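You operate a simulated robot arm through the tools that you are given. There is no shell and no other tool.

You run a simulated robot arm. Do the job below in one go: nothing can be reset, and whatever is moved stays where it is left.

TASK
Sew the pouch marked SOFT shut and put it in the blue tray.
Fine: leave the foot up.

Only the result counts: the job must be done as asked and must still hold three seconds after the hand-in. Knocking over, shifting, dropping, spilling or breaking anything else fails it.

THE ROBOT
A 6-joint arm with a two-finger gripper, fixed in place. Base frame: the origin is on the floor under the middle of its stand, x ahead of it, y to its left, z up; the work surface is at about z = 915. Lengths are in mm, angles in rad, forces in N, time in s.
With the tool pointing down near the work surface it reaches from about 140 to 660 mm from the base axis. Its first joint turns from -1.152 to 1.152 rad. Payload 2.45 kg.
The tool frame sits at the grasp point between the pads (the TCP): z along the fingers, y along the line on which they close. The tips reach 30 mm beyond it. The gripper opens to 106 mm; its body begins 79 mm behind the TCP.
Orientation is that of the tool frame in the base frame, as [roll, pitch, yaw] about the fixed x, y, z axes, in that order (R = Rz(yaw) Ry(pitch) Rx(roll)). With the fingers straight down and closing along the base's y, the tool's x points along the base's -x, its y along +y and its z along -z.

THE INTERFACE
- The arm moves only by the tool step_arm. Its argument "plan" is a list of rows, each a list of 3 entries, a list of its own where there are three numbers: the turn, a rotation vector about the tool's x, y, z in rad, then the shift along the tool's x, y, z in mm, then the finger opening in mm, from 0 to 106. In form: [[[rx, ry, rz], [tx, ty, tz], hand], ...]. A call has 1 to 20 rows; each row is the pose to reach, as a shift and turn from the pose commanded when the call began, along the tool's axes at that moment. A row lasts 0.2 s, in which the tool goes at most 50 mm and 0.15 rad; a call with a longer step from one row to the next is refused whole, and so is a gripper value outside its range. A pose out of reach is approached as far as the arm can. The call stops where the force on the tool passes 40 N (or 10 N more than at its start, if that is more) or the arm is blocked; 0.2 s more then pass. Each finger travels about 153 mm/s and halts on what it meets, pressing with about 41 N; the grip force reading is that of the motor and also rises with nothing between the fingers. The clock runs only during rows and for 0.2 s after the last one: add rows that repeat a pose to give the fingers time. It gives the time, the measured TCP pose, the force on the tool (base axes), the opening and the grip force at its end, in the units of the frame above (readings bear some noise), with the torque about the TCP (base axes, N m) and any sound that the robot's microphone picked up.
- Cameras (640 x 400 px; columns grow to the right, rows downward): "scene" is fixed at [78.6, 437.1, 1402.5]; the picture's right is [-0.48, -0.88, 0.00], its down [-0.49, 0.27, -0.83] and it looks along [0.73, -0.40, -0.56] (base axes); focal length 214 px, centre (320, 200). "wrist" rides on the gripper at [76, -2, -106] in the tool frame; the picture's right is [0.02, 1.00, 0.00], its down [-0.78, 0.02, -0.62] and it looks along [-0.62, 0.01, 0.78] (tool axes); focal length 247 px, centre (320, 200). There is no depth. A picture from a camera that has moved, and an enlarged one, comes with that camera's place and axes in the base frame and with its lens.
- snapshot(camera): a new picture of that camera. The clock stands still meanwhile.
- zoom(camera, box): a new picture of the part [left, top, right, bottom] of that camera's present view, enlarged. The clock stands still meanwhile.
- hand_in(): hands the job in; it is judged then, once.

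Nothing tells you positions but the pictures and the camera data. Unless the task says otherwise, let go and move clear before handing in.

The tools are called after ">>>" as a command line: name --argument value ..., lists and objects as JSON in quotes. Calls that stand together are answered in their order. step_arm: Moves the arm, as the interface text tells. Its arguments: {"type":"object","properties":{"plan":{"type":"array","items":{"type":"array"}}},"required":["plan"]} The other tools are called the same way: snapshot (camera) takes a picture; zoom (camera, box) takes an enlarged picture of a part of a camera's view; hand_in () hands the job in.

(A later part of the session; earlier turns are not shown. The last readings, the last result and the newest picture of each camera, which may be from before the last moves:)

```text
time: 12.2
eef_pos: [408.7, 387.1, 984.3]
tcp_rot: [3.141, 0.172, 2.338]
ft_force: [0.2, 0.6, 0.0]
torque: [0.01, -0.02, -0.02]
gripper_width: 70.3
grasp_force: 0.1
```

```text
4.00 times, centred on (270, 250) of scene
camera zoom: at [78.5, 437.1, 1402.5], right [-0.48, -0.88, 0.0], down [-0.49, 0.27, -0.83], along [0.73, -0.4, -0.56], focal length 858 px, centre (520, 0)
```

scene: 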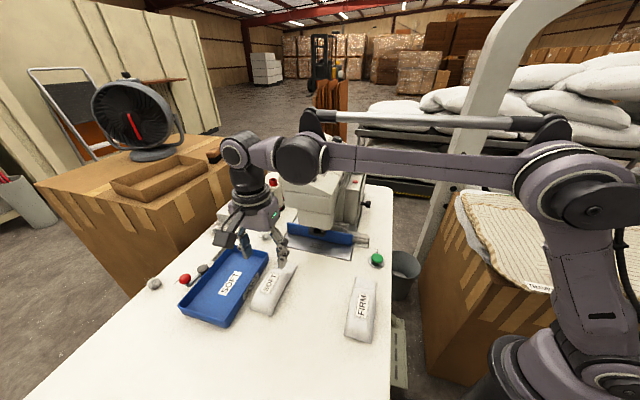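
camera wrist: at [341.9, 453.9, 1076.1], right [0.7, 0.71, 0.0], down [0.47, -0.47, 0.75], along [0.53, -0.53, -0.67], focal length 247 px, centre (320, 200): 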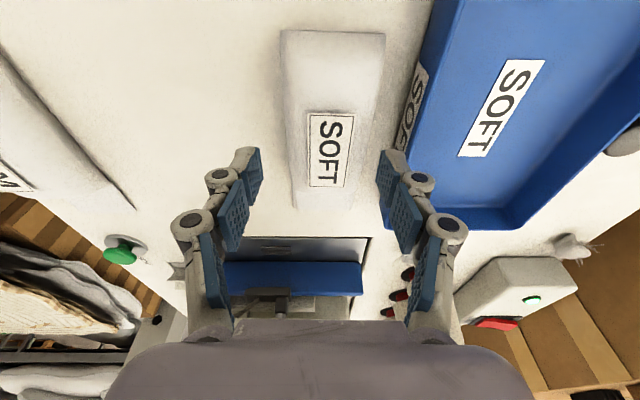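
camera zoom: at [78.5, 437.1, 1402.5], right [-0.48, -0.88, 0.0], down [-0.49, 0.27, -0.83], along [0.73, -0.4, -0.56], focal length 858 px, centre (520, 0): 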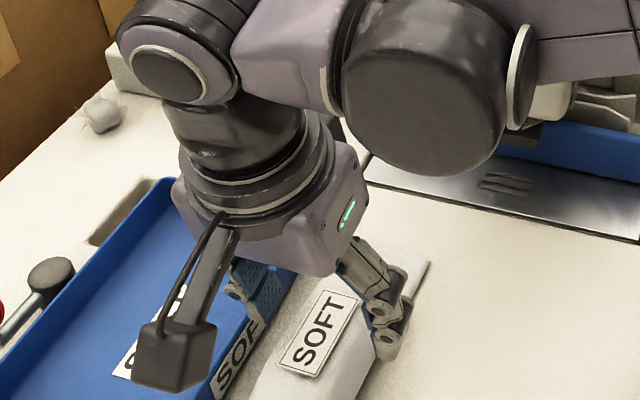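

The tray-side finger should pass between pouch edge and tray wall with only a few mm each side. I'll zoom in on that gap to measure it before descending.

>>> zoom --camera "wrist" --box '[350, 60, 450, 180]'

>>> zoom --camera "wrist" --box '[270, 100, 400, 210]'

>>> zoom --camera "scene" --box '[250, 250, 320, 310]'

```text
3.33 times, centred on (400, 120) of wrist
camera zoom: at [341.9, 453.9, 1076.1], right [0.7, 0.71, 0.0], down [0.47, -0.47, 0.75], along [0.53, -0.53, -0.67], focal length 823 px, centre (53, 467)
```

zoom: 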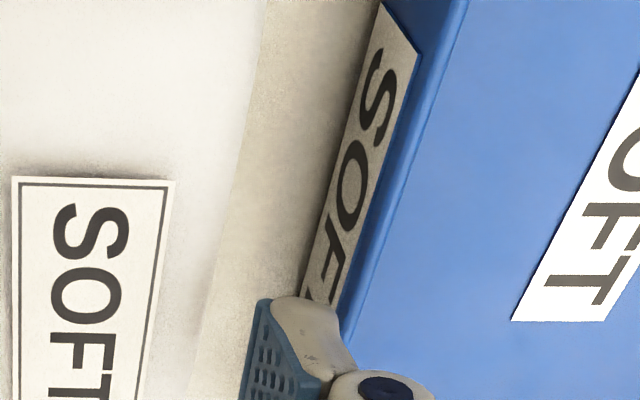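

```text
3.64 times, centred on (335, 155) of wrist
camera zoom: at [341.9, 453.9, 1076.1], right [0.7, 0.71, 0.0], down [0.47, -0.47, 0.75], along [0.53, -0.53, -0.67], focal length 898 px, centre (266, 364)
```

zoom: 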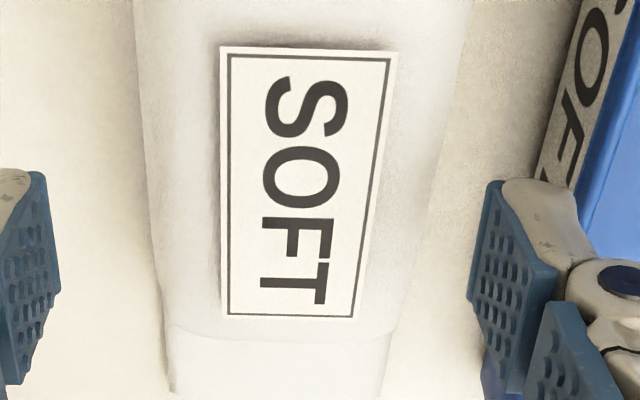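

```text
6.67 times, centred on (285, 280) of scene
camera zoom: at [78.5, 437.1, 1402.5], right [-0.48, -0.88, 0.0], down [-0.49, 0.27, -0.83], along [0.73, -0.4, -0.56], focal length 1430 px, centre (553, -333)
```

zoom: 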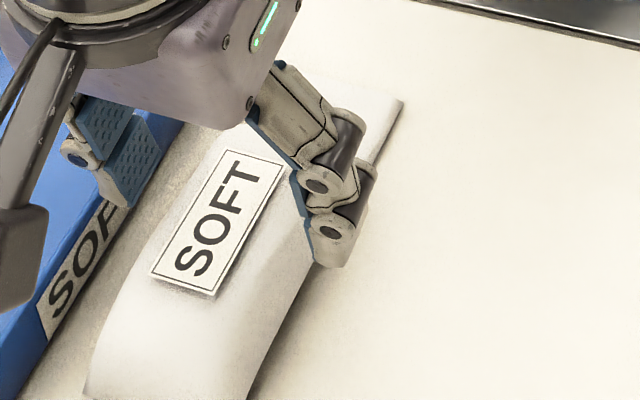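

The gap measures ~24 mm and the fingertip ~15 mm, so I'll shift 1.5 mm toward the tray for even clearance and descend slowly to just above the table.

>>> step_arm --plan '[[[0, 0, 0], [0, 1.5, 0], 70], [[0, 0, 0], [1.7, 1.5, 9.9], 70], [[0, 0, 0], [3.4, 1.5, 19.7], 70], [[0, 0, 0], [4.6, 1.5, 26.6], 70], [[0, 0, 0], [5.4, 1.5, 31.5], 70], [[0, 0, 0], [5.4, 1.5, 31.5], 70]]'

>>> snapshot --camera "wrist"

>>> zoom --camera "scene" --box '[240, 230, 320, 310]'

>>> zoom --camera "wrist" --box '[220, 80, 420, 240]'

```text
time: 13.6
eef_pos: [411.6, 388.5, 953.6]
tcp_rot: [3.14, 0.173, 2.339]
ft_force: [0.2, 0.5, 0.2]
torque: [0.03, 0.02, 0.01]
gripper_width: 70.0
grasp_force: 0.1
```

```text
taken
camera wrist: at [345.3, 455.6, 1044.6], right [0.7, 0.71, 0.0], down [0.47, -0.47, 0.75], along [0.53, -0.53, -0.67], focal length 247 px, centre (320, 200)
```

wrist: 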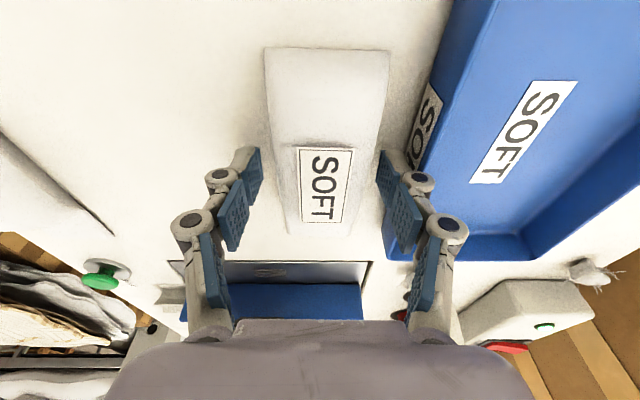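

```text
5.00 times, centred on (280, 270) of scene
camera zoom: at [78.6, 437.1, 1402.5], right [-0.48, -0.88, 0.0], down [-0.49, 0.27, -0.83], along [0.73, -0.4, -0.56], focal length 1072 px, centre (520, -150)
```

zoom: 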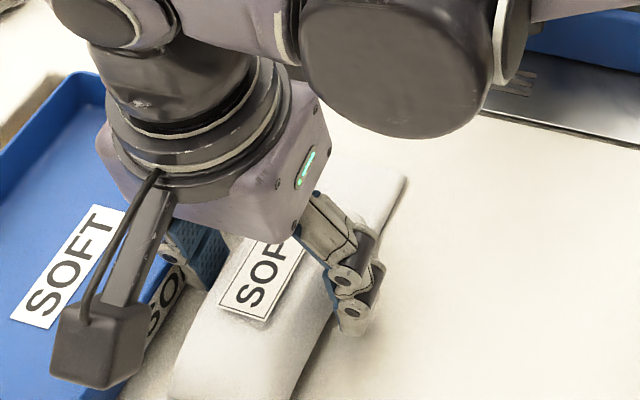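

```text
2.50 times, centred on (320, 160) of wrist
camera zoom: at [345.3, 455.6, 1044.6], right [0.7, 0.71, 0.0], down [0.47, -0.47, 0.75], along [0.53, -0.53, -0.67], focal length 617 px, centre (320, 300)
```

zoom: 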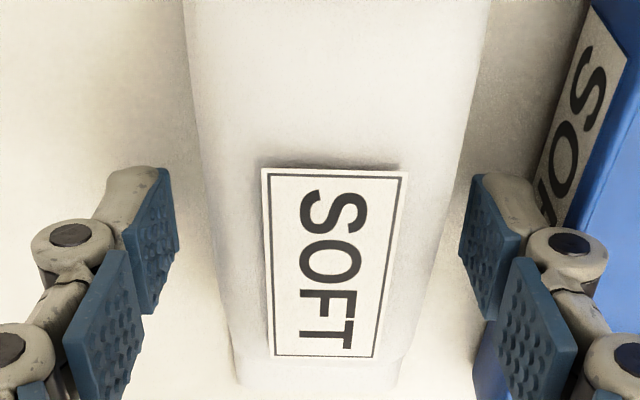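

No contact so far; tips are ~6 mm above the table. I'll go 3 mm lower and close gently to see where the fingers meet the pouch.

>>> step_arm --plan '[[[0, 0, 0], [0.5, 0, 3], 70], [[0, 0, 0], [0.5, 0, 3], 64], [[0, 0, 0], [0.5, 0, 3], 58], [[0, 0, 0], [0.5, 0, 3], 55], [[0, 0, 0], [0.5, 0, 3], 55]]'

>>> zoom --camera "wrist" --box '[220, 80, 420, 240]'

>>> zoom --camera "scene" --box '[240, 230, 320, 310]'

```text
time: 14.8
eef_pos: [411.7, 387.9, 950.2]
tcp_rot: [3.139, 0.173, 2.339]
ft_force: [1.0, 1.2, 3.4]
torque: [-0.04, -0.03, 0.0]
gripper_width: 56.1
grasp_force: 40.7
```

```text
2.50 times, centred on (320, 160) of wrist
camera zoom: at [345.4, 455.5, 1041.9], right [0.7, 0.71, 0.0], down [0.47, -0.47, 0.75], along [0.53, -0.53, -0.67], focal length 617 px, centre (320, 300)
```

zoom: 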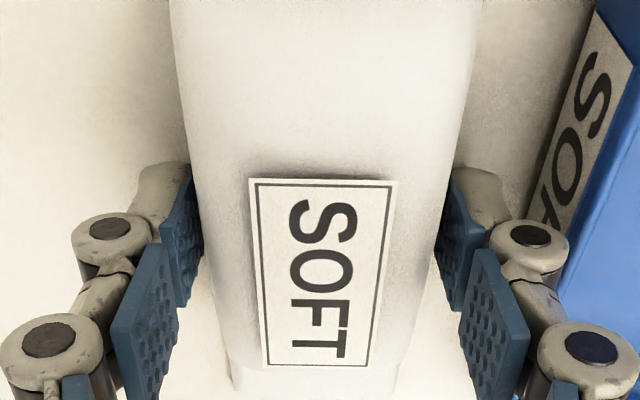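

```text
5.00 times, centred on (280, 270) of scene
camera zoom: at [78.5, 437.0, 1402.5], right [-0.48, -0.88, 0.0], down [-0.49, 0.27, -0.83], along [0.73, -0.4, -0.56], focal length 1072 px, centre (520, -150)
```

zoom: 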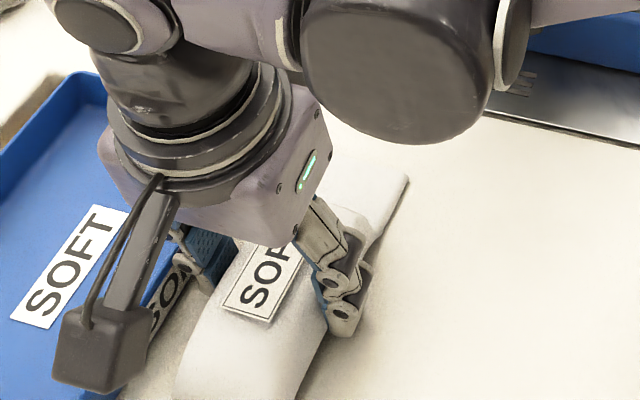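

Gripped at 56 mm with firm hold. I'll lift 20 mm and check that the pouch comes along cleanly.

>>> step_arm --plan '[[[0, 0, 0], [-1.7, 0, -9.9], 54], [[0, 0, 0], [-3.4, 0, -19.7], 54], [[0, 0, 0], [-3.4, 0, -19.7], 54]]'

>>> snapshot --camera "wrist"

>>> zoom --camera "scene" --box '[230, 210, 370, 310]'

```text
time: 15.6
eef_pos: [412.3, 388.3, 972.4]
tcp_rot: [-3.141, 0.171, 2.339]
ft_force: [-0.1, 0.4, 1.1]
torque: [0.02, 0.01, 0.03]
gripper_width: 56.2
grasp_force: 41.0
```

```text
taken
camera wrist: at [345.9, 455.8, 1063.0], right [0.7, 0.71, 0.0], down [0.47, -0.47, 0.75], along [0.53, -0.53, -0.67], focal length 247 px, centre (320, 200)
```

wrist: 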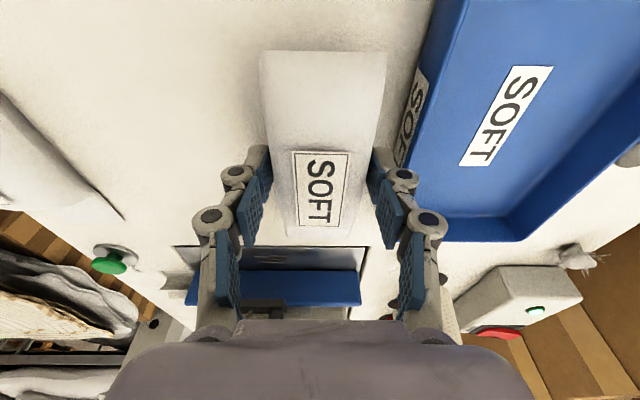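

```text
4.00 times, centred on (300, 260) of scene
camera zoom: at [78.6, 437.1, 1402.5], right [-0.48, -0.88, 0.0], down [-0.49, 0.27, -0.83], along [0.73, -0.4, -0.56], focal length 858 px, centre (400, -40)
```

zoom: 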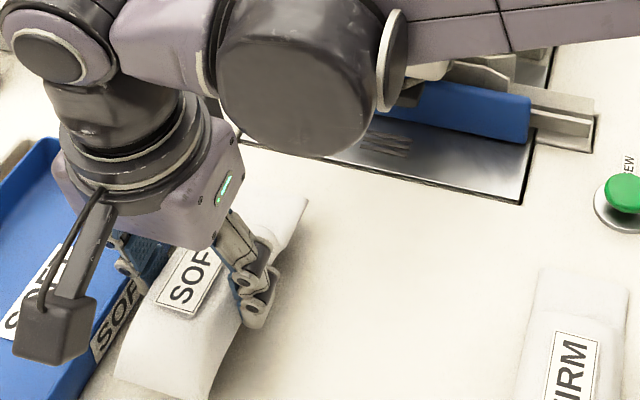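

The pouch is held level and firmly. I'll move it sideways away from the tray, into line with the foot but ~100 mm short of the fence, and then check alignment.

>>> step_arm --plan '[[[0, 0, 0], [-1.7, 0, -9.9], 54], [[-0.001, 0, -0.006], [-5, -15, -9.3], 54], [[-0.002, 0, -0.012], [-8.2, -30, -8.8], 54], [[-0.003, 0, -0.018], [-11.5, -45, -8.2], 54], [[-0.0038, 0, -0.0224], [-14.7, -60, -7.6], 54], [[-0.0038, 0, -0.0224], [-14.7, -60, -7.6], 54]]'

>>> snapshot --camera "wrist"

>>> zoom --camera "wrist" --box '[220, 160, 420, 325]'

>>> zoom --camera "scene" --box '[260, 190, 400, 310]'

```text
time: 17.0
eef_pos: [377.3, 337.3, 982.0]
tcp_rot: [3.14, 0.172, 2.362]
ft_force: [0.3, -0.4, 0.9]
torque: [-0.01, 0.01, 0.02]
gripper_width: 56.5
grasp_force: 40.9
```

```text
taken
camera wrist: at [308.8, 402.8, 1072.6], right [0.69, 0.73, 0.0], down [0.48, -0.46, 0.75], along [0.54, -0.51, -0.67], focal length 247 px, centre (320, 200)
```

wrist: 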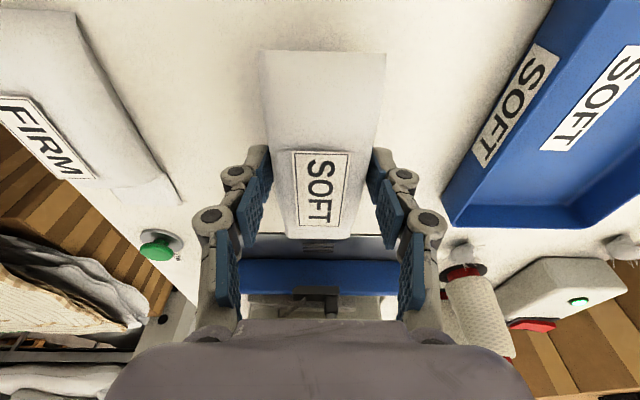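

```text
2.42 times, centred on (320, 242) of wrist
camera zoom: at [308.8, 402.8, 1072.6], right [0.69, 0.73, 0.0], down [0.48, -0.46, 0.75], along [0.54, -0.51, -0.67], focal length 599 px, centre (320, 97)
```

zoom: 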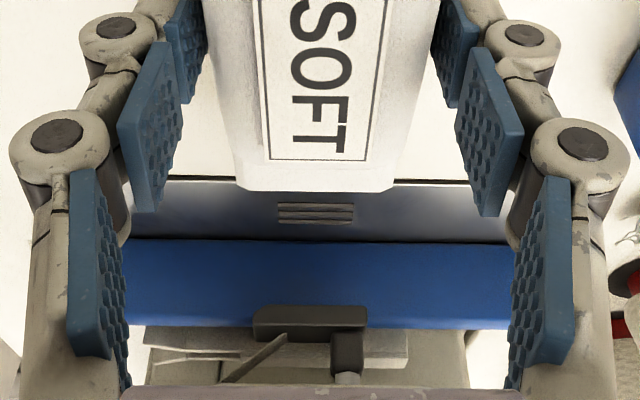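

```text
3.33 times, centred on (330, 250) of scene
camera zoom: at [78.6, 437.1, 1402.5], right [-0.48, -0.88, 0.0], down [-0.49, 0.27, -0.83], along [0.73, -0.4, -0.56], focal length 715 px, centre (287, 33)
```

zoom: 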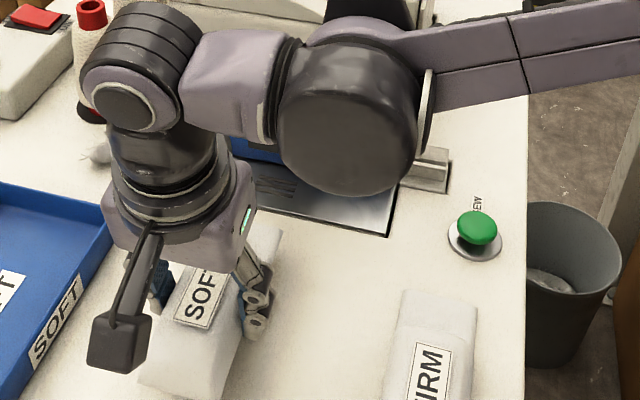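

Foot bottom is around z 968, directly over the feed dogs, so there is plenty of room for the flap; laterally the pouch is on line to within ~1 mm. I'll measure the fence angle with tighter zooms before inserting.

>>> zoom --camera "wrist" --box '[260, 225, 380, 300]'

>>> zoom --camera "wrist" --box '[250, 130, 400, 250]'

>>> zoom --camera "scene" --box '[300, 120, 420, 280]'

```text
5.33 times, centred on (320, 262) of wrist
camera zoom: at [308.8, 402.8, 1072.6], right [0.69, 0.73, 0.0], down [0.48, -0.46, 0.75], along [0.54, -0.51, -0.67], focal length 1317 px, centre (320, -133)
```

zoom: 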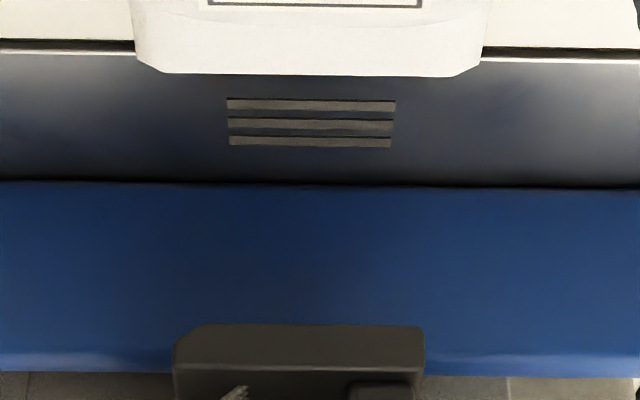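

```text
3.33 times, centred on (325, 190) of wrist
camera zoom: at [308.8, 402.8, 1072.6], right [0.69, 0.73, 0.0], down [0.48, -0.46, 0.75], along [0.54, -0.51, -0.67], focal length 823 px, centre (303, 233)
```

zoom: 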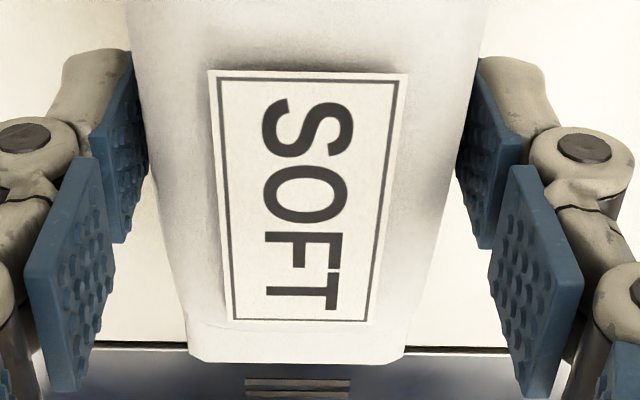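

```text
2.50 times, centred on (360, 200) of scene
camera zoom: at [78.6, 437.1, 1402.5], right [-0.48, -0.88, 0.0], down [-0.49, 0.27, -0.83], along [0.73, -0.4, -0.56], focal length 536 px, centre (220, 200)
```

zoom: 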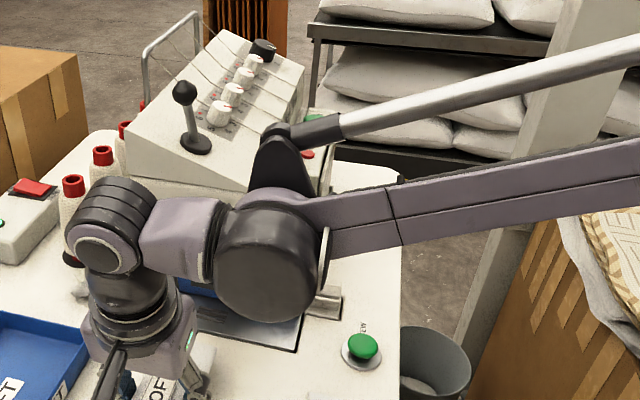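

The machine sits at -45° and the pouch is parallel to it within ~0.3°. I'll lower to ~5 mm above the plate and slide the mouth in under the foot, stopping ~15 mm short of the fence to look again.

>>> step_arm --plan '[[[0, 0, 0], [2, 0, 11.8], 54], [[0, 0, 0], [4.1, 0, 23.7], 54], [[0, 0, 0], [-10.7, 0, 26.2], 54], [[0, 0, 0], [-25.5, 0, 28.7], 54], [[0, 0, 0], [-40.3, 0, 31.3], 54], [[0, 0, 0], [-55.1, 0, 33.8], 54], [[0, 0, 0], [-69.9, 0, 36.3], 54], [[0, 0, 0], [-79.7, 0, 38], 54], [[0, 0, 0], [-79.7, 0, 38], 54]]'

>>> snapshot --camera "wrist"

>>> zoom --camera "wrist" --box '[240, 190, 400, 320]'

>>> snapshot --camera "scene"

>>> zoom --camera "scene" --box '[270, 150, 400, 290]'

```text
time: 19.0
eef_pos: [437.7, 277.7, 957.4]
tcp_rot: [3.141, 0.172, 2.36]
ft_force: [0.6, 0.7, -0.8]
torque: [0.01, -0.01, -0.01]
gripper_width: 56.3
grasp_force: 40.5
```

```text
taken
camera wrist: at [368.6, 342.8, 1049.1], right [0.69, 0.73, 0.0], down [0.48, -0.46, 0.75], along [0.54, -0.51, -0.67], focal length 247 px, centre (320, 200)
```

wrist: 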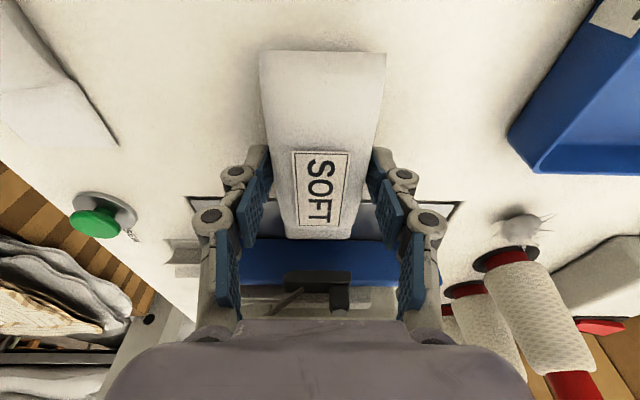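

```text
3.08 times, centred on (320, 255) of wrist
camera zoom: at [368.6, 342.8, 1049.1], right [0.69, 0.73, 0.0], down [0.48, -0.46, 0.75], along [0.54, -0.51, -0.67], focal length 760 px, centre (320, 31)
```

zoom: 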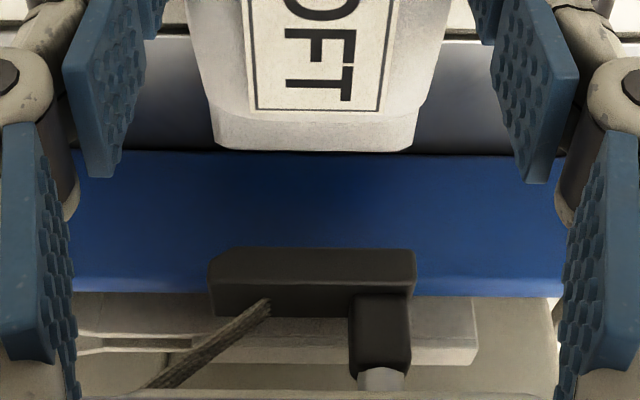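

```text
taken
```

scene: 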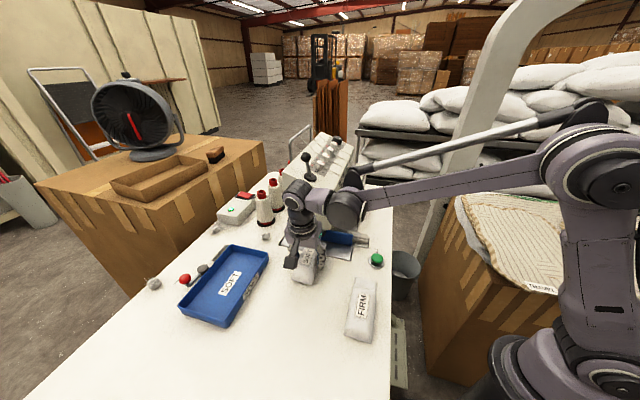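

```text
2.86 times, centred on (335, 220) of scene
camera zoom: at [78.6, 437.1, 1402.5], right [-0.48, -0.88, 0.0], down [-0.49, 0.27, -0.83], along [0.73, -0.4, -0.56], focal length 613 px, centre (277, 143)
```

zoom: 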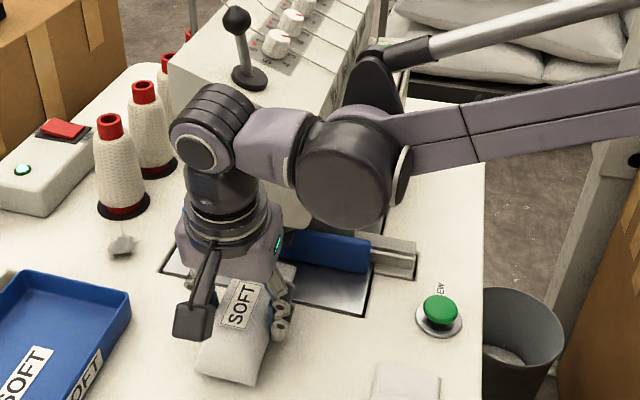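

The flap is under the raised foot, centred on it, about 13 mm short of the fence. I'll creep forward to the fence, watching the force.

>>> step_arm --plan '[[[0, 0, 0], [-4.9, 0, 0.8], 54], [[0, 0, 0], [-8.9, 0, 1.5], 54], [[0, 0, 0], [-8.9, 0, 1.5], 54]]'

>>> zoom --camera "wrist" --box '[260, 210, 380, 290]'

>>> zoom --camera "scene" --box '[270, 190, 370, 290]'

```text
time: 19.8
eef_pos: [443.7, 270.5, 957.6]
tcp_rot: [3.139, 0.169, 2.361]
ft_force: [0.3, -0.4, 0.8]
torque: [0.01, 0.01, -0.01]
gripper_width: 56.9
grasp_force: 41.0
```

```text
5.00 times, centred on (320, 250) of wrist
camera zoom: at [375.6, 336.1, 1049.0], right [0.69, 0.73, 0.0], down [0.48, -0.46, 0.75], along [0.54, -0.51, -0.67], focal length 1235 px, centre (320, -50)
```

zoom: 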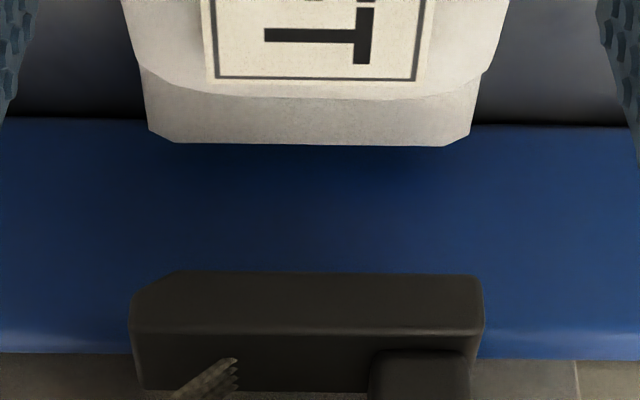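

```text
4.00 times, centred on (320, 240) of scene
camera zoom: at [78.6, 437.1, 1402.5], right [-0.48, -0.88, 0.0], down [-0.49, 0.27, -0.83], along [0.73, -0.4, -0.56], focal length 858 px, centre (320, 40)
```

zoom: 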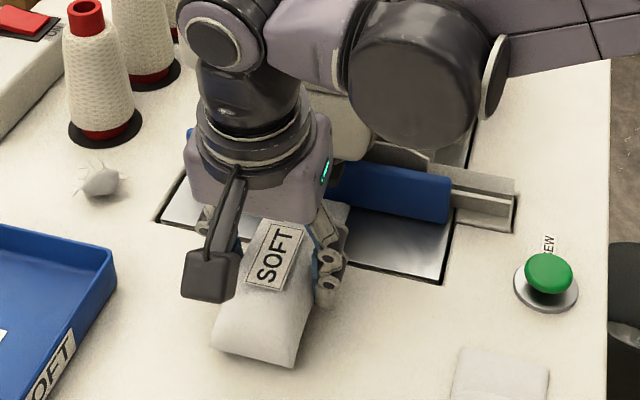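

Still a few mm from the fence with no contact force. I'll advance 4 mm more and read the force.

>>> step_arm --plan '[[[0, 0, 0], [-2, 0, 0.3], 54], [[0, 0, 0], [-4, 0, 0.7], 54], [[0, 0, 0], [-4, 0, 0.7], 54]]'

>>> zoom --camera "wrist" --box '[260, 210, 380, 290]'

```text
time: 20.6
eef_pos: [448.1, 267.1, 957.0]
tcp_rot: [3.139, 0.172, 2.362]
ft_force: [-0.4, -1.1, -0.6]
torque: [-0.03, -0.01, -0.01]
gripper_width: 56.5
grasp_force: 41.2
```

```text
5.00 times, centred on (320, 250) of wrist
camera zoom: at [379.1, 332.9, 1048.7], right [0.69, 0.73, 0.0], down [0.48, -0.46, 0.75], along [0.54, -0.51, -0.67], focal length 1235 px, centre (320, -50)
```

zoom: 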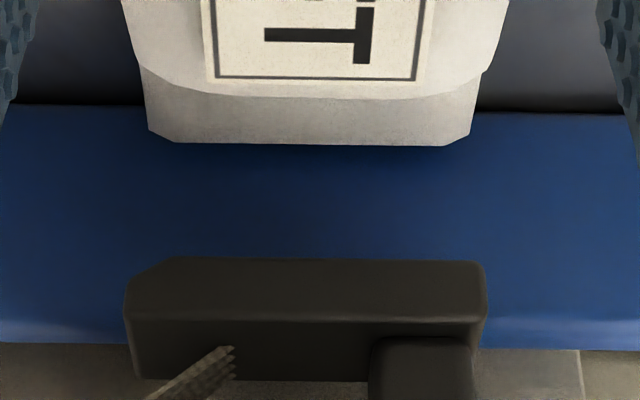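

No contact yet; estimate ~3-4 mm left. Advancing in 1 mm rows.

>>> step_arm --plan '[[[0, 0, 0], [-1, 0, 0.2], 54], [[0, 0, 0], [-2, 0, 0.3], 54], [[0, 0, 0], [-3, 0, 0.5], 54], [[0, 0, 0], [-3, 0, 0.5], 54]]'

>>> zoom --camera "wrist" --box '[260, 210, 380, 290]'

```text
time: 21.6
eef_pos: [449.9, 265.5, 957.7]
tcp_rot: [3.138, 0.171, 2.362]
ft_force: [0.5, 0.2, 0.0]
torque: [-0.01, -0.02, 0.0]
gripper_width: 56.6
grasp_force: 40.6
```

```text
5.00 times, centred on (320, 250) of wrist
camera zoom: at [381.6, 331.5, 1049.2], right [0.69, 0.73, 0.0], down [0.48, -0.46, 0.75], along [0.54, -0.51, -0.67], focal length 1235 px, centre (320, -50)
```

zoom: 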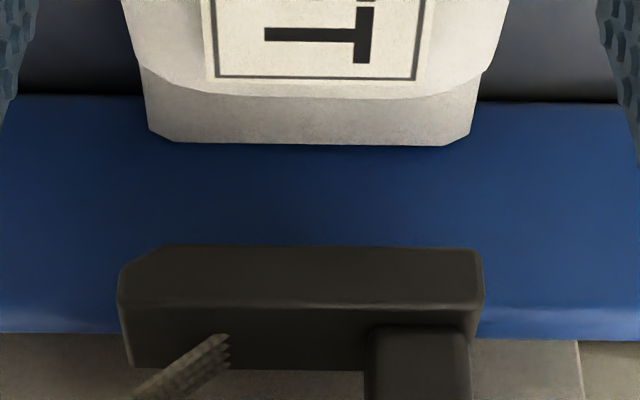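

Still free. Continuing in 1 mm rows.

>>> step_arm --plan '[[[0, 0, 0], [-1, 0, 0.2], 54], [[0, 0, 0], [-2, 0, 0.3], 54], [[0, 0, 0], [-2, 0, 0.3], 54]]'

>>> zoom --camera "wrist" --box '[260, 210, 380, 290]'

>>> zoom --camera "scene" --box '[300, 210, 370, 270]'

```text
time: 22.4
eef_pos: [452.1, 265.3, 957.6]
tcp_rot: [3.141, 0.17, 2.362]
ft_force: [-7.3, 5.1, 1.0]
torque: [0.05, 0.14, -0.34]
gripper_width: 56.6
grasp_force: 41.3
```

```text
5.00 times, centred on (320, 250) of wrist
camera zoom: at [383.4, 330.7, 1049.0], right [0.69, 0.73, 0.0], down [0.49, -0.46, 0.74], along [0.54, -0.51, -0.67], focal length 1235 px, centre (320, -50)
```

zoom: 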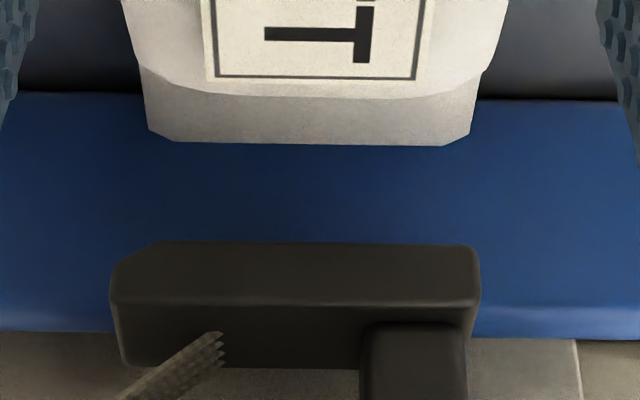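

```text
6.67 times, centred on (335, 240) of scene
camera zoom: at [78.4, 437.2, 1402.4], right [-0.48, -0.88, 0.0], down [-0.49, 0.27, -0.83], along [0.73, -0.4, -0.56], focal length 1430 px, centre (220, -67)
```

zoom: 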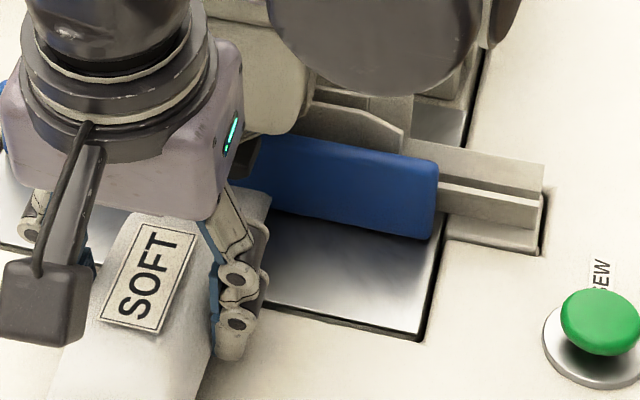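

Contact with the fence at about 9 N. I'll ease back under 1 mm and lower the pouch onto the plate.

>>> step_arm --plan '[[[0, 0, 0], [0.7, 0, -0.1], 54], [[0, 0, 0], [1.03, 0, 1.85], 54], [[0, 0, 0], [1.37, 0, 3.8], 54], [[0, 0, 0], [1.6, 0, 5.3], 54], [[0, 0, 0], [1.6, 0, 5.3], 54]]'

>>> zoom --camera "wrist" --box '[260, 210, 380, 290]'

```text
time: 23.6
eef_pos: [449.9, 264.4, 951.9]
tcp_rot: [3.14, 0.171, 2.362]
ft_force: [-5.9, 6.7, 2.3]
torque: [0.05, 0.1, -0.2]
gripper_width: 56.6
grasp_force: 41.3
```

```text
5.00 times, centred on (320, 250) of wrist
camera zoom: at [382.3, 329.8, 1043.5], right [0.69, 0.73, 0.0], down [0.48, -0.46, 0.75], along [0.54, -0.51, -0.67], focal length 1235 px, centre (320, -50)
```

zoom: 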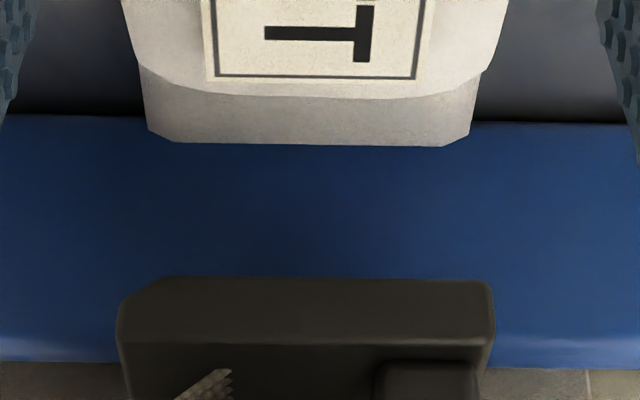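

The mouth is lightly against the fence and the pouch is about on the plate. I'll release it and check that it stays.

>>> step_arm --plan '[[[0, 0, 0], [0.5, 0, 0.7], 54], [[0, 0, 0], [0.5, 0, 0.7], 57], [[0, 0, 0], [0.5, 0, 0.7], 62], [[0, 0, 0], [0.5, 0, 0.7], 72], [[0, 0, 0], [0.5, 0, 0.7], 76]]'

>>> snapshot --camera "wrist"

>>> zoom --camera "wrist" --box '[260, 210, 380, 290]'

```text
time: 24.8
eef_pos: [450.6, 263.6, 951.7]
tcp_rot: [3.14, 0.173, 2.361]
ft_force: [-0.5, 0.1, 0.7]
torque: [0.0, 0.03, 0.01]
gripper_width: 75.8
grasp_force: 0.0
```

```text
taken
camera wrist: at [382.4, 329.8, 1043.2], right [0.69, 0.73, 0.0], down [0.48, -0.46, 0.75], along [0.54, -0.51, -0.67], focal length 247 px, centre (320, 200)
```

wrist: 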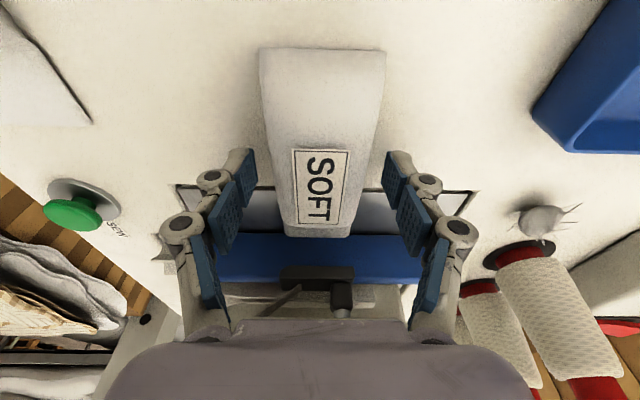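

```text
5.00 times, centred on (320, 250) of wrist
camera zoom: at [382.4, 329.8, 1043.2], right [0.69, 0.73, 0.0], down [0.48, -0.46, 0.75], along [0.54, -0.51, -0.67], focal length 1235 px, centre (320, -50)
```

zoom: 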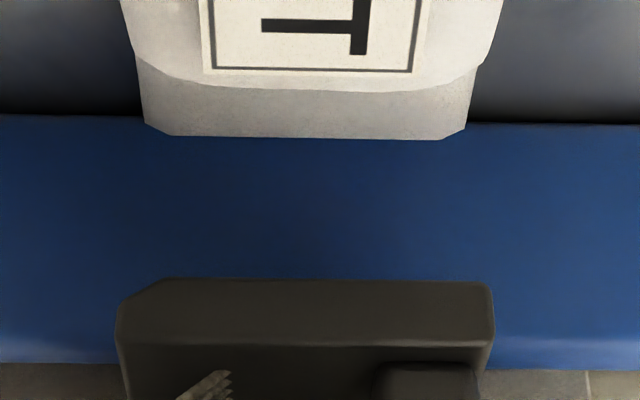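

Pouch released; its mouth sits against the fence, centred under the foot. Next I'll lift the gripper out and go up in front of the head to the black-ball lever (ball ≈ (530, 231, 1197)), leaning the tool so it can reach.

>>> step_arm --plan '[[[0, 0, 0], [3, 0, -31], 76], [[0, 0, 0], [9.6, 0, -62.5], 76], [[0, 0, 0], [2.6, 6.6, -100.7], 76], [[0, 0, 0], [-4.3, 13.2, -138.9], 76], [[0, 0, 0], [-11.3, 19.8, -177], 74], [[0, 0, 0], [-18.2, 26.4, -215.2], 72], [[-0.1, 0, 0], [-25.2, 33, -253.4], 72], [[-0.2, 0, 0], [-25.2, 33, -253.4], 72], [[-0.2, 0, 0], [-25.2, 33, -253.4], 72]]'

>>> snapshot --camera "wrist"

>>> snapshot --camera "scene"

>>> zoom --camera "scene" --box '[270, 130, 400, 290]'

>>> zoom --camera "scene" --box '[280, 210, 360, 290]'

```text
time: 26.8
eef_pos: [462.8, 298.7, 1206.2]
tcp_rot: [2.938, 0.172, 2.362]
ft_force: [-0.5, -0.6, -0.5]
torque: [0.06, -0.02, -0.01]
gripper_width: 71.9
grasp_force: 0.0
```

```text
taken
camera wrist: at [380.3, 349.1, 1295.5], right [0.65, 0.74, 0.19], down [0.4, -0.55, 0.74], along [0.65, -0.4, -0.65], focal length 247 px, centre (320, 200)
```

wrist: 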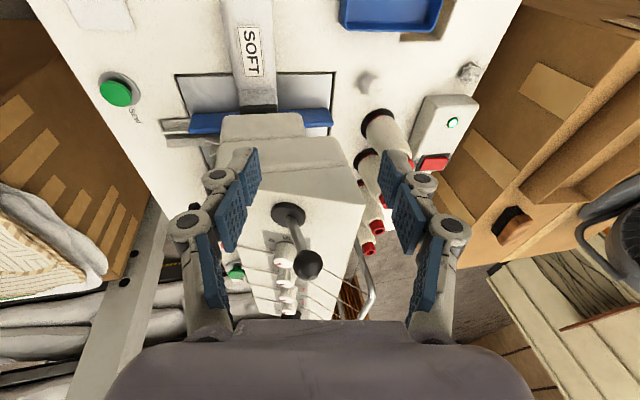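

```text
taken
```

scene: 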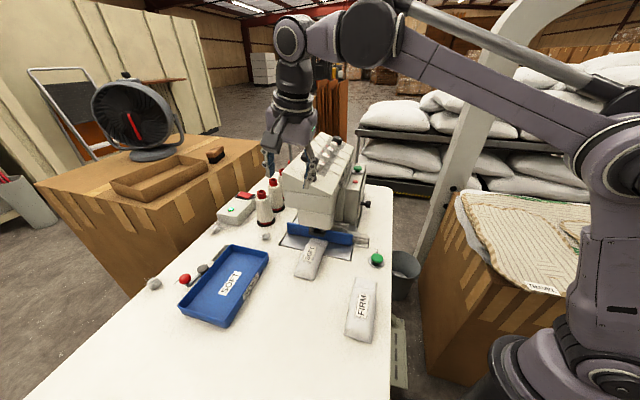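

```text
2.50 times, centred on (335, 210) of scene
camera zoom: at [78.6, 437.1, 1402.5], right [-0.48, -0.88, 0.0], down [-0.49, 0.27, -0.83], along [0.73, -0.4, -0.56], focal length 536 px, centre (282, 175)
```

zoom: 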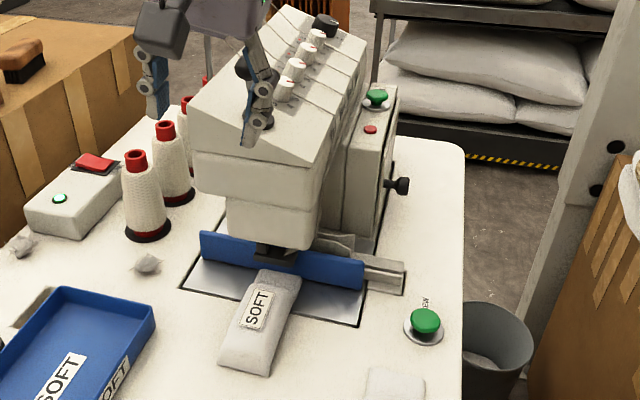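

```text
5.00 times, centred on (320, 250) of scene
camera zoom: at [78.6, 437.1, 1402.5], right [-0.48, -0.88, 0.0], down [-0.49, 0.27, -0.83], along [0.73, -0.4, -0.56], focal length 1072 px, centre (320, -50)
```

zoom: 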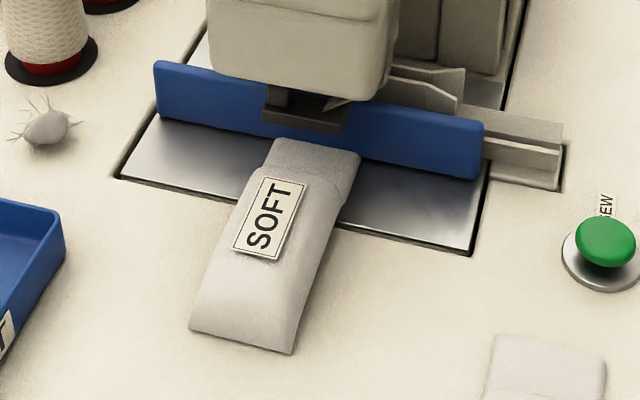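

The pouch is sitting properly under the foot against the fence. Now I'll move forward so the fingers straddle the lever's ball (small gap on its left side), ready to push it to the right.

>>> step_arm --plan '[[[0, 0, 0], [0, -12, 6], 72], [[0, 0, 0], [-15, -21.7, 12], 72], [[0, 0, 0], [-40, -21.7, 12], 72], [[0, 0, 0], [-65, -21.7, 12], 72], [[0, 0, 0], [-82, -21.7, 12], 72], [[0, 0, 0], [-94.6, -21.7, 12], 72], [[0, 0, 0], [-94.6, -21.7, 12], 72]]'

>>> snapshot --camera "wrist"

>>> zoom --camera "wrist" --box '[220, 100, 420, 320]'

>>> zoom --camera "scene" --box '[270, 110, 370, 210]'

```text
time: 28.4
eef_pos: [518.0, 220.3, 1205.5]
tcp_rot: [2.94, 0.172, 2.361]
ft_force: [-0.4, 0.4, 0.4]
torque: [-0.01, -0.01, 0.03]
gripper_width: 71.9
grasp_force: 0.1
```

```text
taken
camera wrist: at [435.5, 270.4, 1294.7], right [0.65, 0.74, 0.19], down [0.4, -0.55, 0.74], along [0.65, -0.4, -0.65], focal length 247 px, centre (320, 200)
```

wrist: 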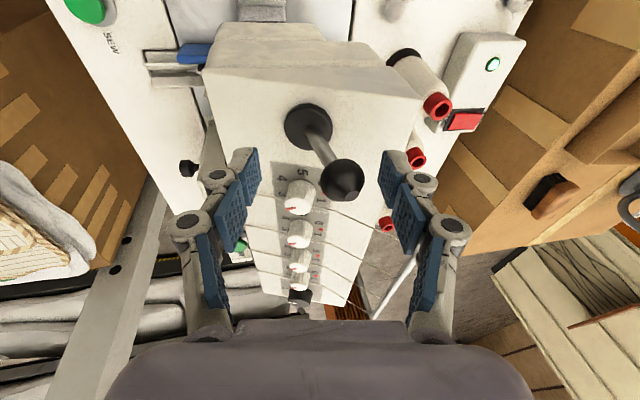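

```text
1.82 times, centred on (320, 210) of wrist
camera zoom: at [435.5, 270.4, 1294.7], right [0.65, 0.74, 0.19], down [0.4, -0.55, 0.74], along [0.65, -0.4, -0.65], focal length 449 px, centre (320, 182)
```

zoom: 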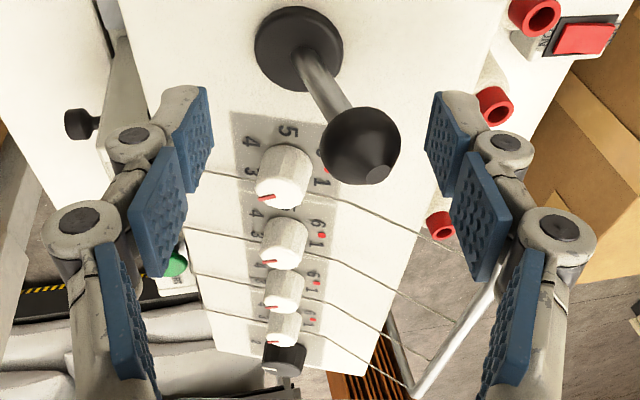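

```text
4.00 times, centred on (320, 160) of scene
camera zoom: at [78.6, 437.1, 1402.5], right [-0.48, -0.88, 0.0], down [-0.49, 0.27, -0.83], along [0.73, -0.4, -0.56], focal length 858 px, centre (320, 360)
```

zoom: 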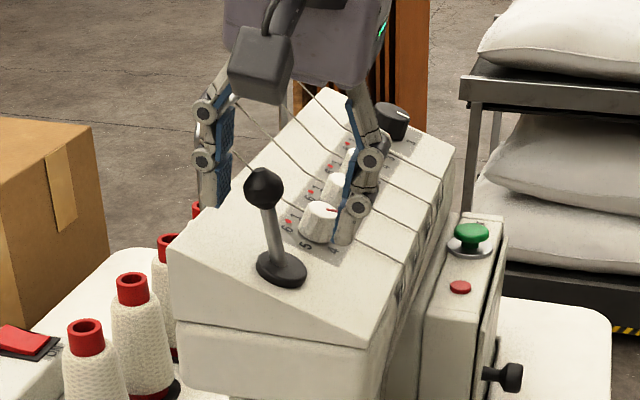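

The ball is now between the fingers. I'll push gently toward the right by ~22 mm and watch force, sound and whether the foot moves.

>>> step_arm --plan '[[[0, 0, 0], [0, -6, 0], 72], [[0, 0, 0], [0, -12, 0], 72], [[0, 0, 0], [0, -17, 0], 72], [[0, 0, 0], [0, -22, 0], 72], [[0, 0, 0], [0, -22, 0], 72]]'

>>> zoom --camera "wrist" --box '[220, 100, 420, 320]'

>>> zoom --camera "scene" --box '[270, 130, 370, 260]'

```text
time: 29.6
eef_pos: [499.8, 203.5, 1201.1]
tcp_rot: [2.942, 0.171, 2.361]
ft_force: [0.0, 0.0, 0.0]
torque: [0.0, 0.0, 0.03]
gripper_width: 72.0
grasp_force: 0.4
```

```text
1.82 times, centred on (320, 210) of wrist
camera zoom: at [418.4, 254.1, 1290.4], right [0.65, 0.74, 0.19], down [0.4, -0.55, 0.74], along [0.65, -0.4, -0.65], focal length 449 px, centre (320, 182)
```

zoom: 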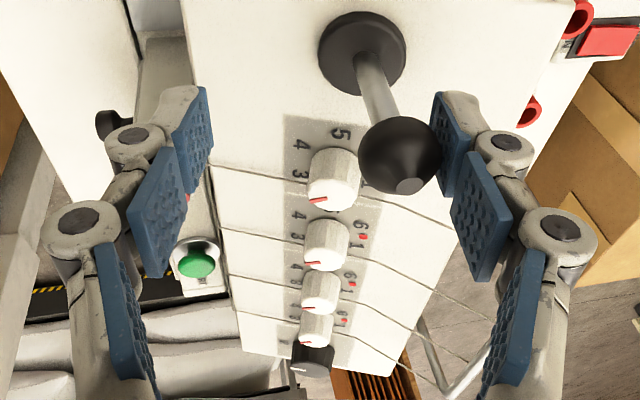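

```text
3.08 times, centred on (320, 195) of scene
camera zoom: at [78.6, 437.1, 1402.5], right [-0.48, -0.88, 0.0], down [-0.49, 0.27, -0.83], along [0.73, -0.4, -0.56], focal length 660 px, centre (320, 215)
```

zoom: 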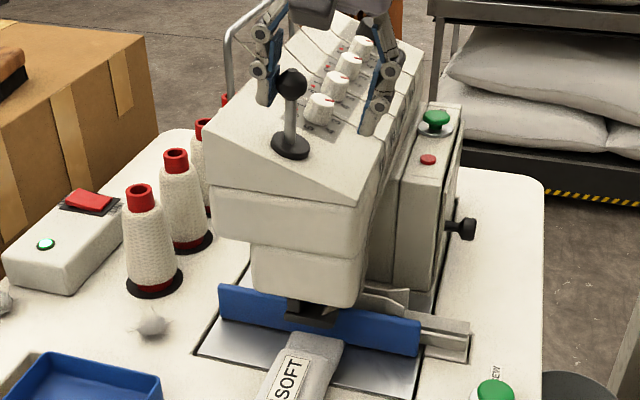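

The lever has swung from leaning left to upright, with almost no resistance, so it does move sideways. I'll keep pushing to the right until it reaches its stop.

>>> step_arm --plan '[[[0, 0, 0], [0, -6, 0], 72], [[0, 0, 0], [0, -12, 0], 72], [[0, 0, 0], [0, -18, 1], 72], [[0, 0, 0], [0, -24, 2], 72], [[0, 0, 0], [0, -30, 3], 72], [[0, 0, 0], [0, -30, 3], 72]]'

>>> zoom --camera "wrist" --box '[220, 100, 420, 320]'

>>> zoom --camera "scene" --box '[270, 130, 370, 260]'

```text
time: 31.0
eef_pos: [479.9, 182.5, 1192.0]
tcp_rot: [2.942, 0.17, 2.362]
ft_force: [-0.2, 0.1, 0.7]
torque: [-0.03, -0.03, -0.05]
gripper_width: 71.7
grasp_force: 0.1
```

```text
1.82 times, centred on (320, 210) of wrist
camera zoom: at [398.4, 232.7, 1281.1], right [0.65, 0.73, 0.19], down [0.4, -0.55, 0.74], along [0.65, -0.4, -0.65], focal length 449 px, centre (320, 182)
```

zoom: 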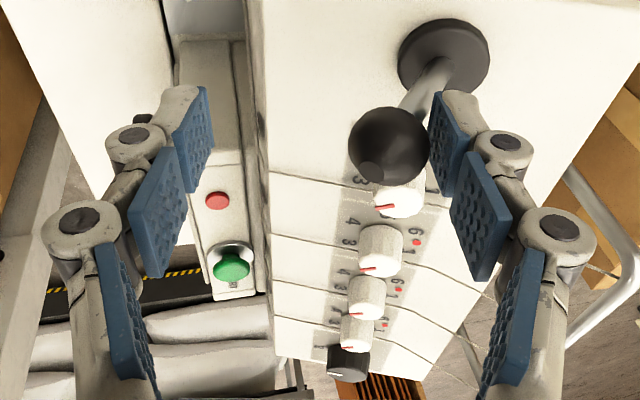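

```text
3.08 times, centred on (320, 195) of scene
camera zoom: at [78.6, 437.1, 1402.5], right [-0.48, -0.88, 0.0], down [-0.49, 0.27, -0.83], along [0.73, -0.4, -0.56], focal length 660 px, centre (320, 215)
```

zoom: 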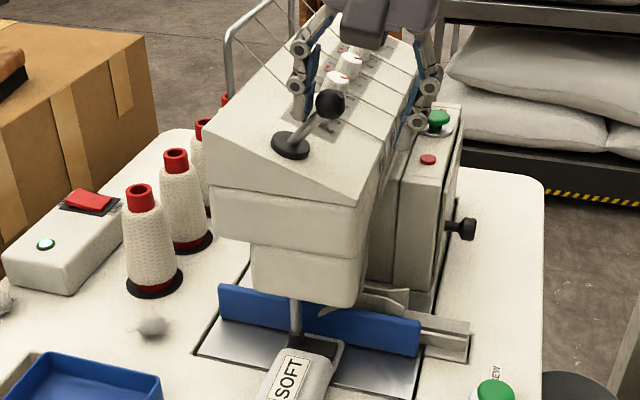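

The foot came down: its bar is now extended onto the pouch's flap. I'll zoom in to confirm the foot is fully down.

>>> zoom --camera "scene" --box '[290, 215, 360, 265]'

>>> zoom --camera "scene" --box '[300, 120, 370, 190]'

```text
8.00 times, centred on (325, 240) of scene
camera zoom: at [78.6, 437.1, 1402.5], right [-0.48, -0.88, 0.0], down [-0.49, 0.27, -0.83], along [0.73, -0.4, -0.56], focal length 1716 px, centre (280, -120)
```

zoom: 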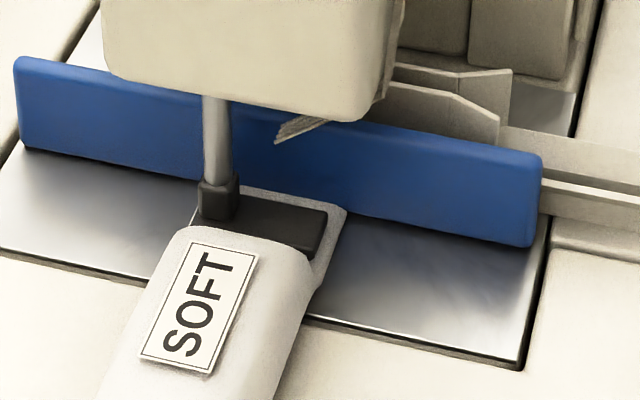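

```text
5.71 times, centred on (335, 155) of scene
camera zoom: at [78.6, 437.1, 1402.5], right [-0.48, -0.88, 0.0], down [-0.49, 0.27, -0.83], along [0.73, -0.4, -0.56], focal length 1226 px, centre (234, 457)
```

zoom: 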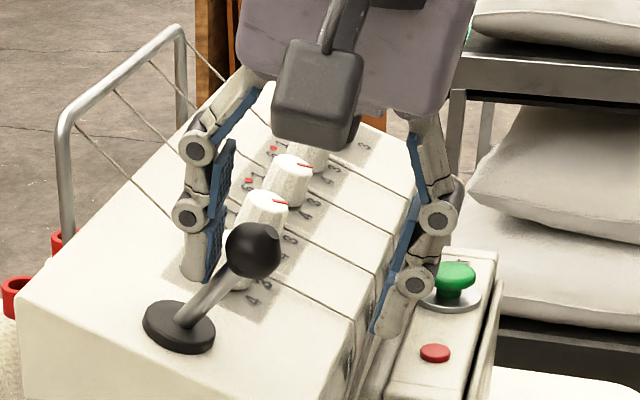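

The foot is down on the flap. Now I'll back the gripper off the lever, close the fingers, and go above the SEW button, which I place at about (361, 99, top ≈ 930).

>>> step_arm --plan '[[[0, 0, 0], [0, 5, 0], 72], [[0, 0, 0], [25, 6, 0], 72], [[0, 0, 0], [55, 6, 0], 72], [[0, 0, 0], [85, 6, 0], 72], [[0, 0, 0], [110, 6, 0], 60], [[0.04, 0.034, 0.003], [100, -28, 15], 45], [[0.08, 0.068, 0.007], [86, -61, 30], 30], [[0.12, 0.102, 0.01], [72, -95, 45], 15], [[0.16, 0.136, 0.014], [58, -128, 60], 5], [[0.2, 0.17, 0.017], [44.7, -161.5, 74.8], 0], [[0.2, 0.17, 0.017], [44.7, -161.5, 74.8], 0]]'

>>> snapshot --camera "wrist"

>>> snapshot --camera "scene"

>>> zoom --camera "scene" --box '[270, 130, 370, 260]'

```text
time: 33.4
eef_pos: [358.8, 99.7, 1081.1]
tcp_rot: [-3.141, 0.0, 2.363]
ft_force: [-0.1, 0.4, 0.7]
torque: [0.02, 0.01, 0.02]
gripper_width: 0.0
grasp_force: 29.0
```

```text
taken
camera wrist: at [303.7, 154.2, 1187.5], right [0.69, 0.73, 0.0], down [0.57, -0.54, 0.62], along [0.45, -0.43, -0.78], focal length 247 px, centre (320, 200)
```

wrist: 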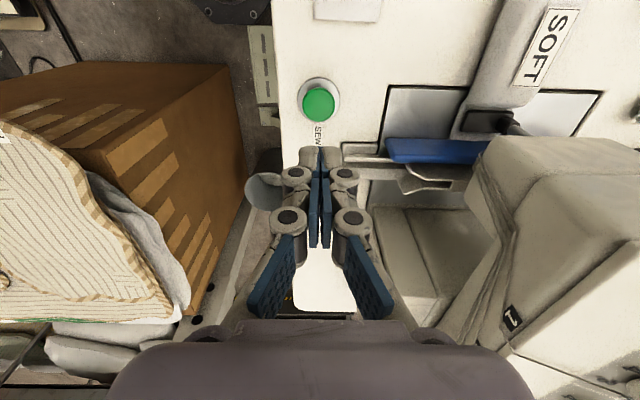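

```text
taken
```

scene: 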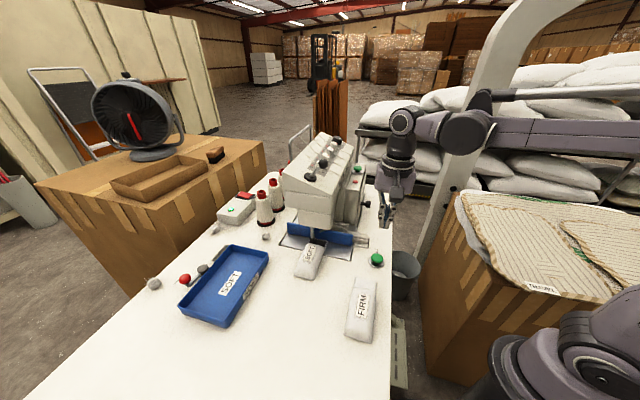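

```text
3.08 times, centred on (320, 195) of scene
camera zoom: at [78.6, 437.1, 1402.5], right [-0.48, -0.88, 0.0], down [-0.49, 0.27, -0.83], along [0.73, -0.4, -0.56], focal length 660 px, centre (320, 215)
```

zoom: 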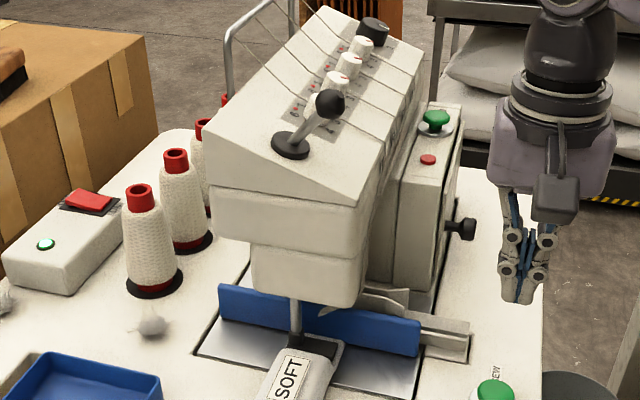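

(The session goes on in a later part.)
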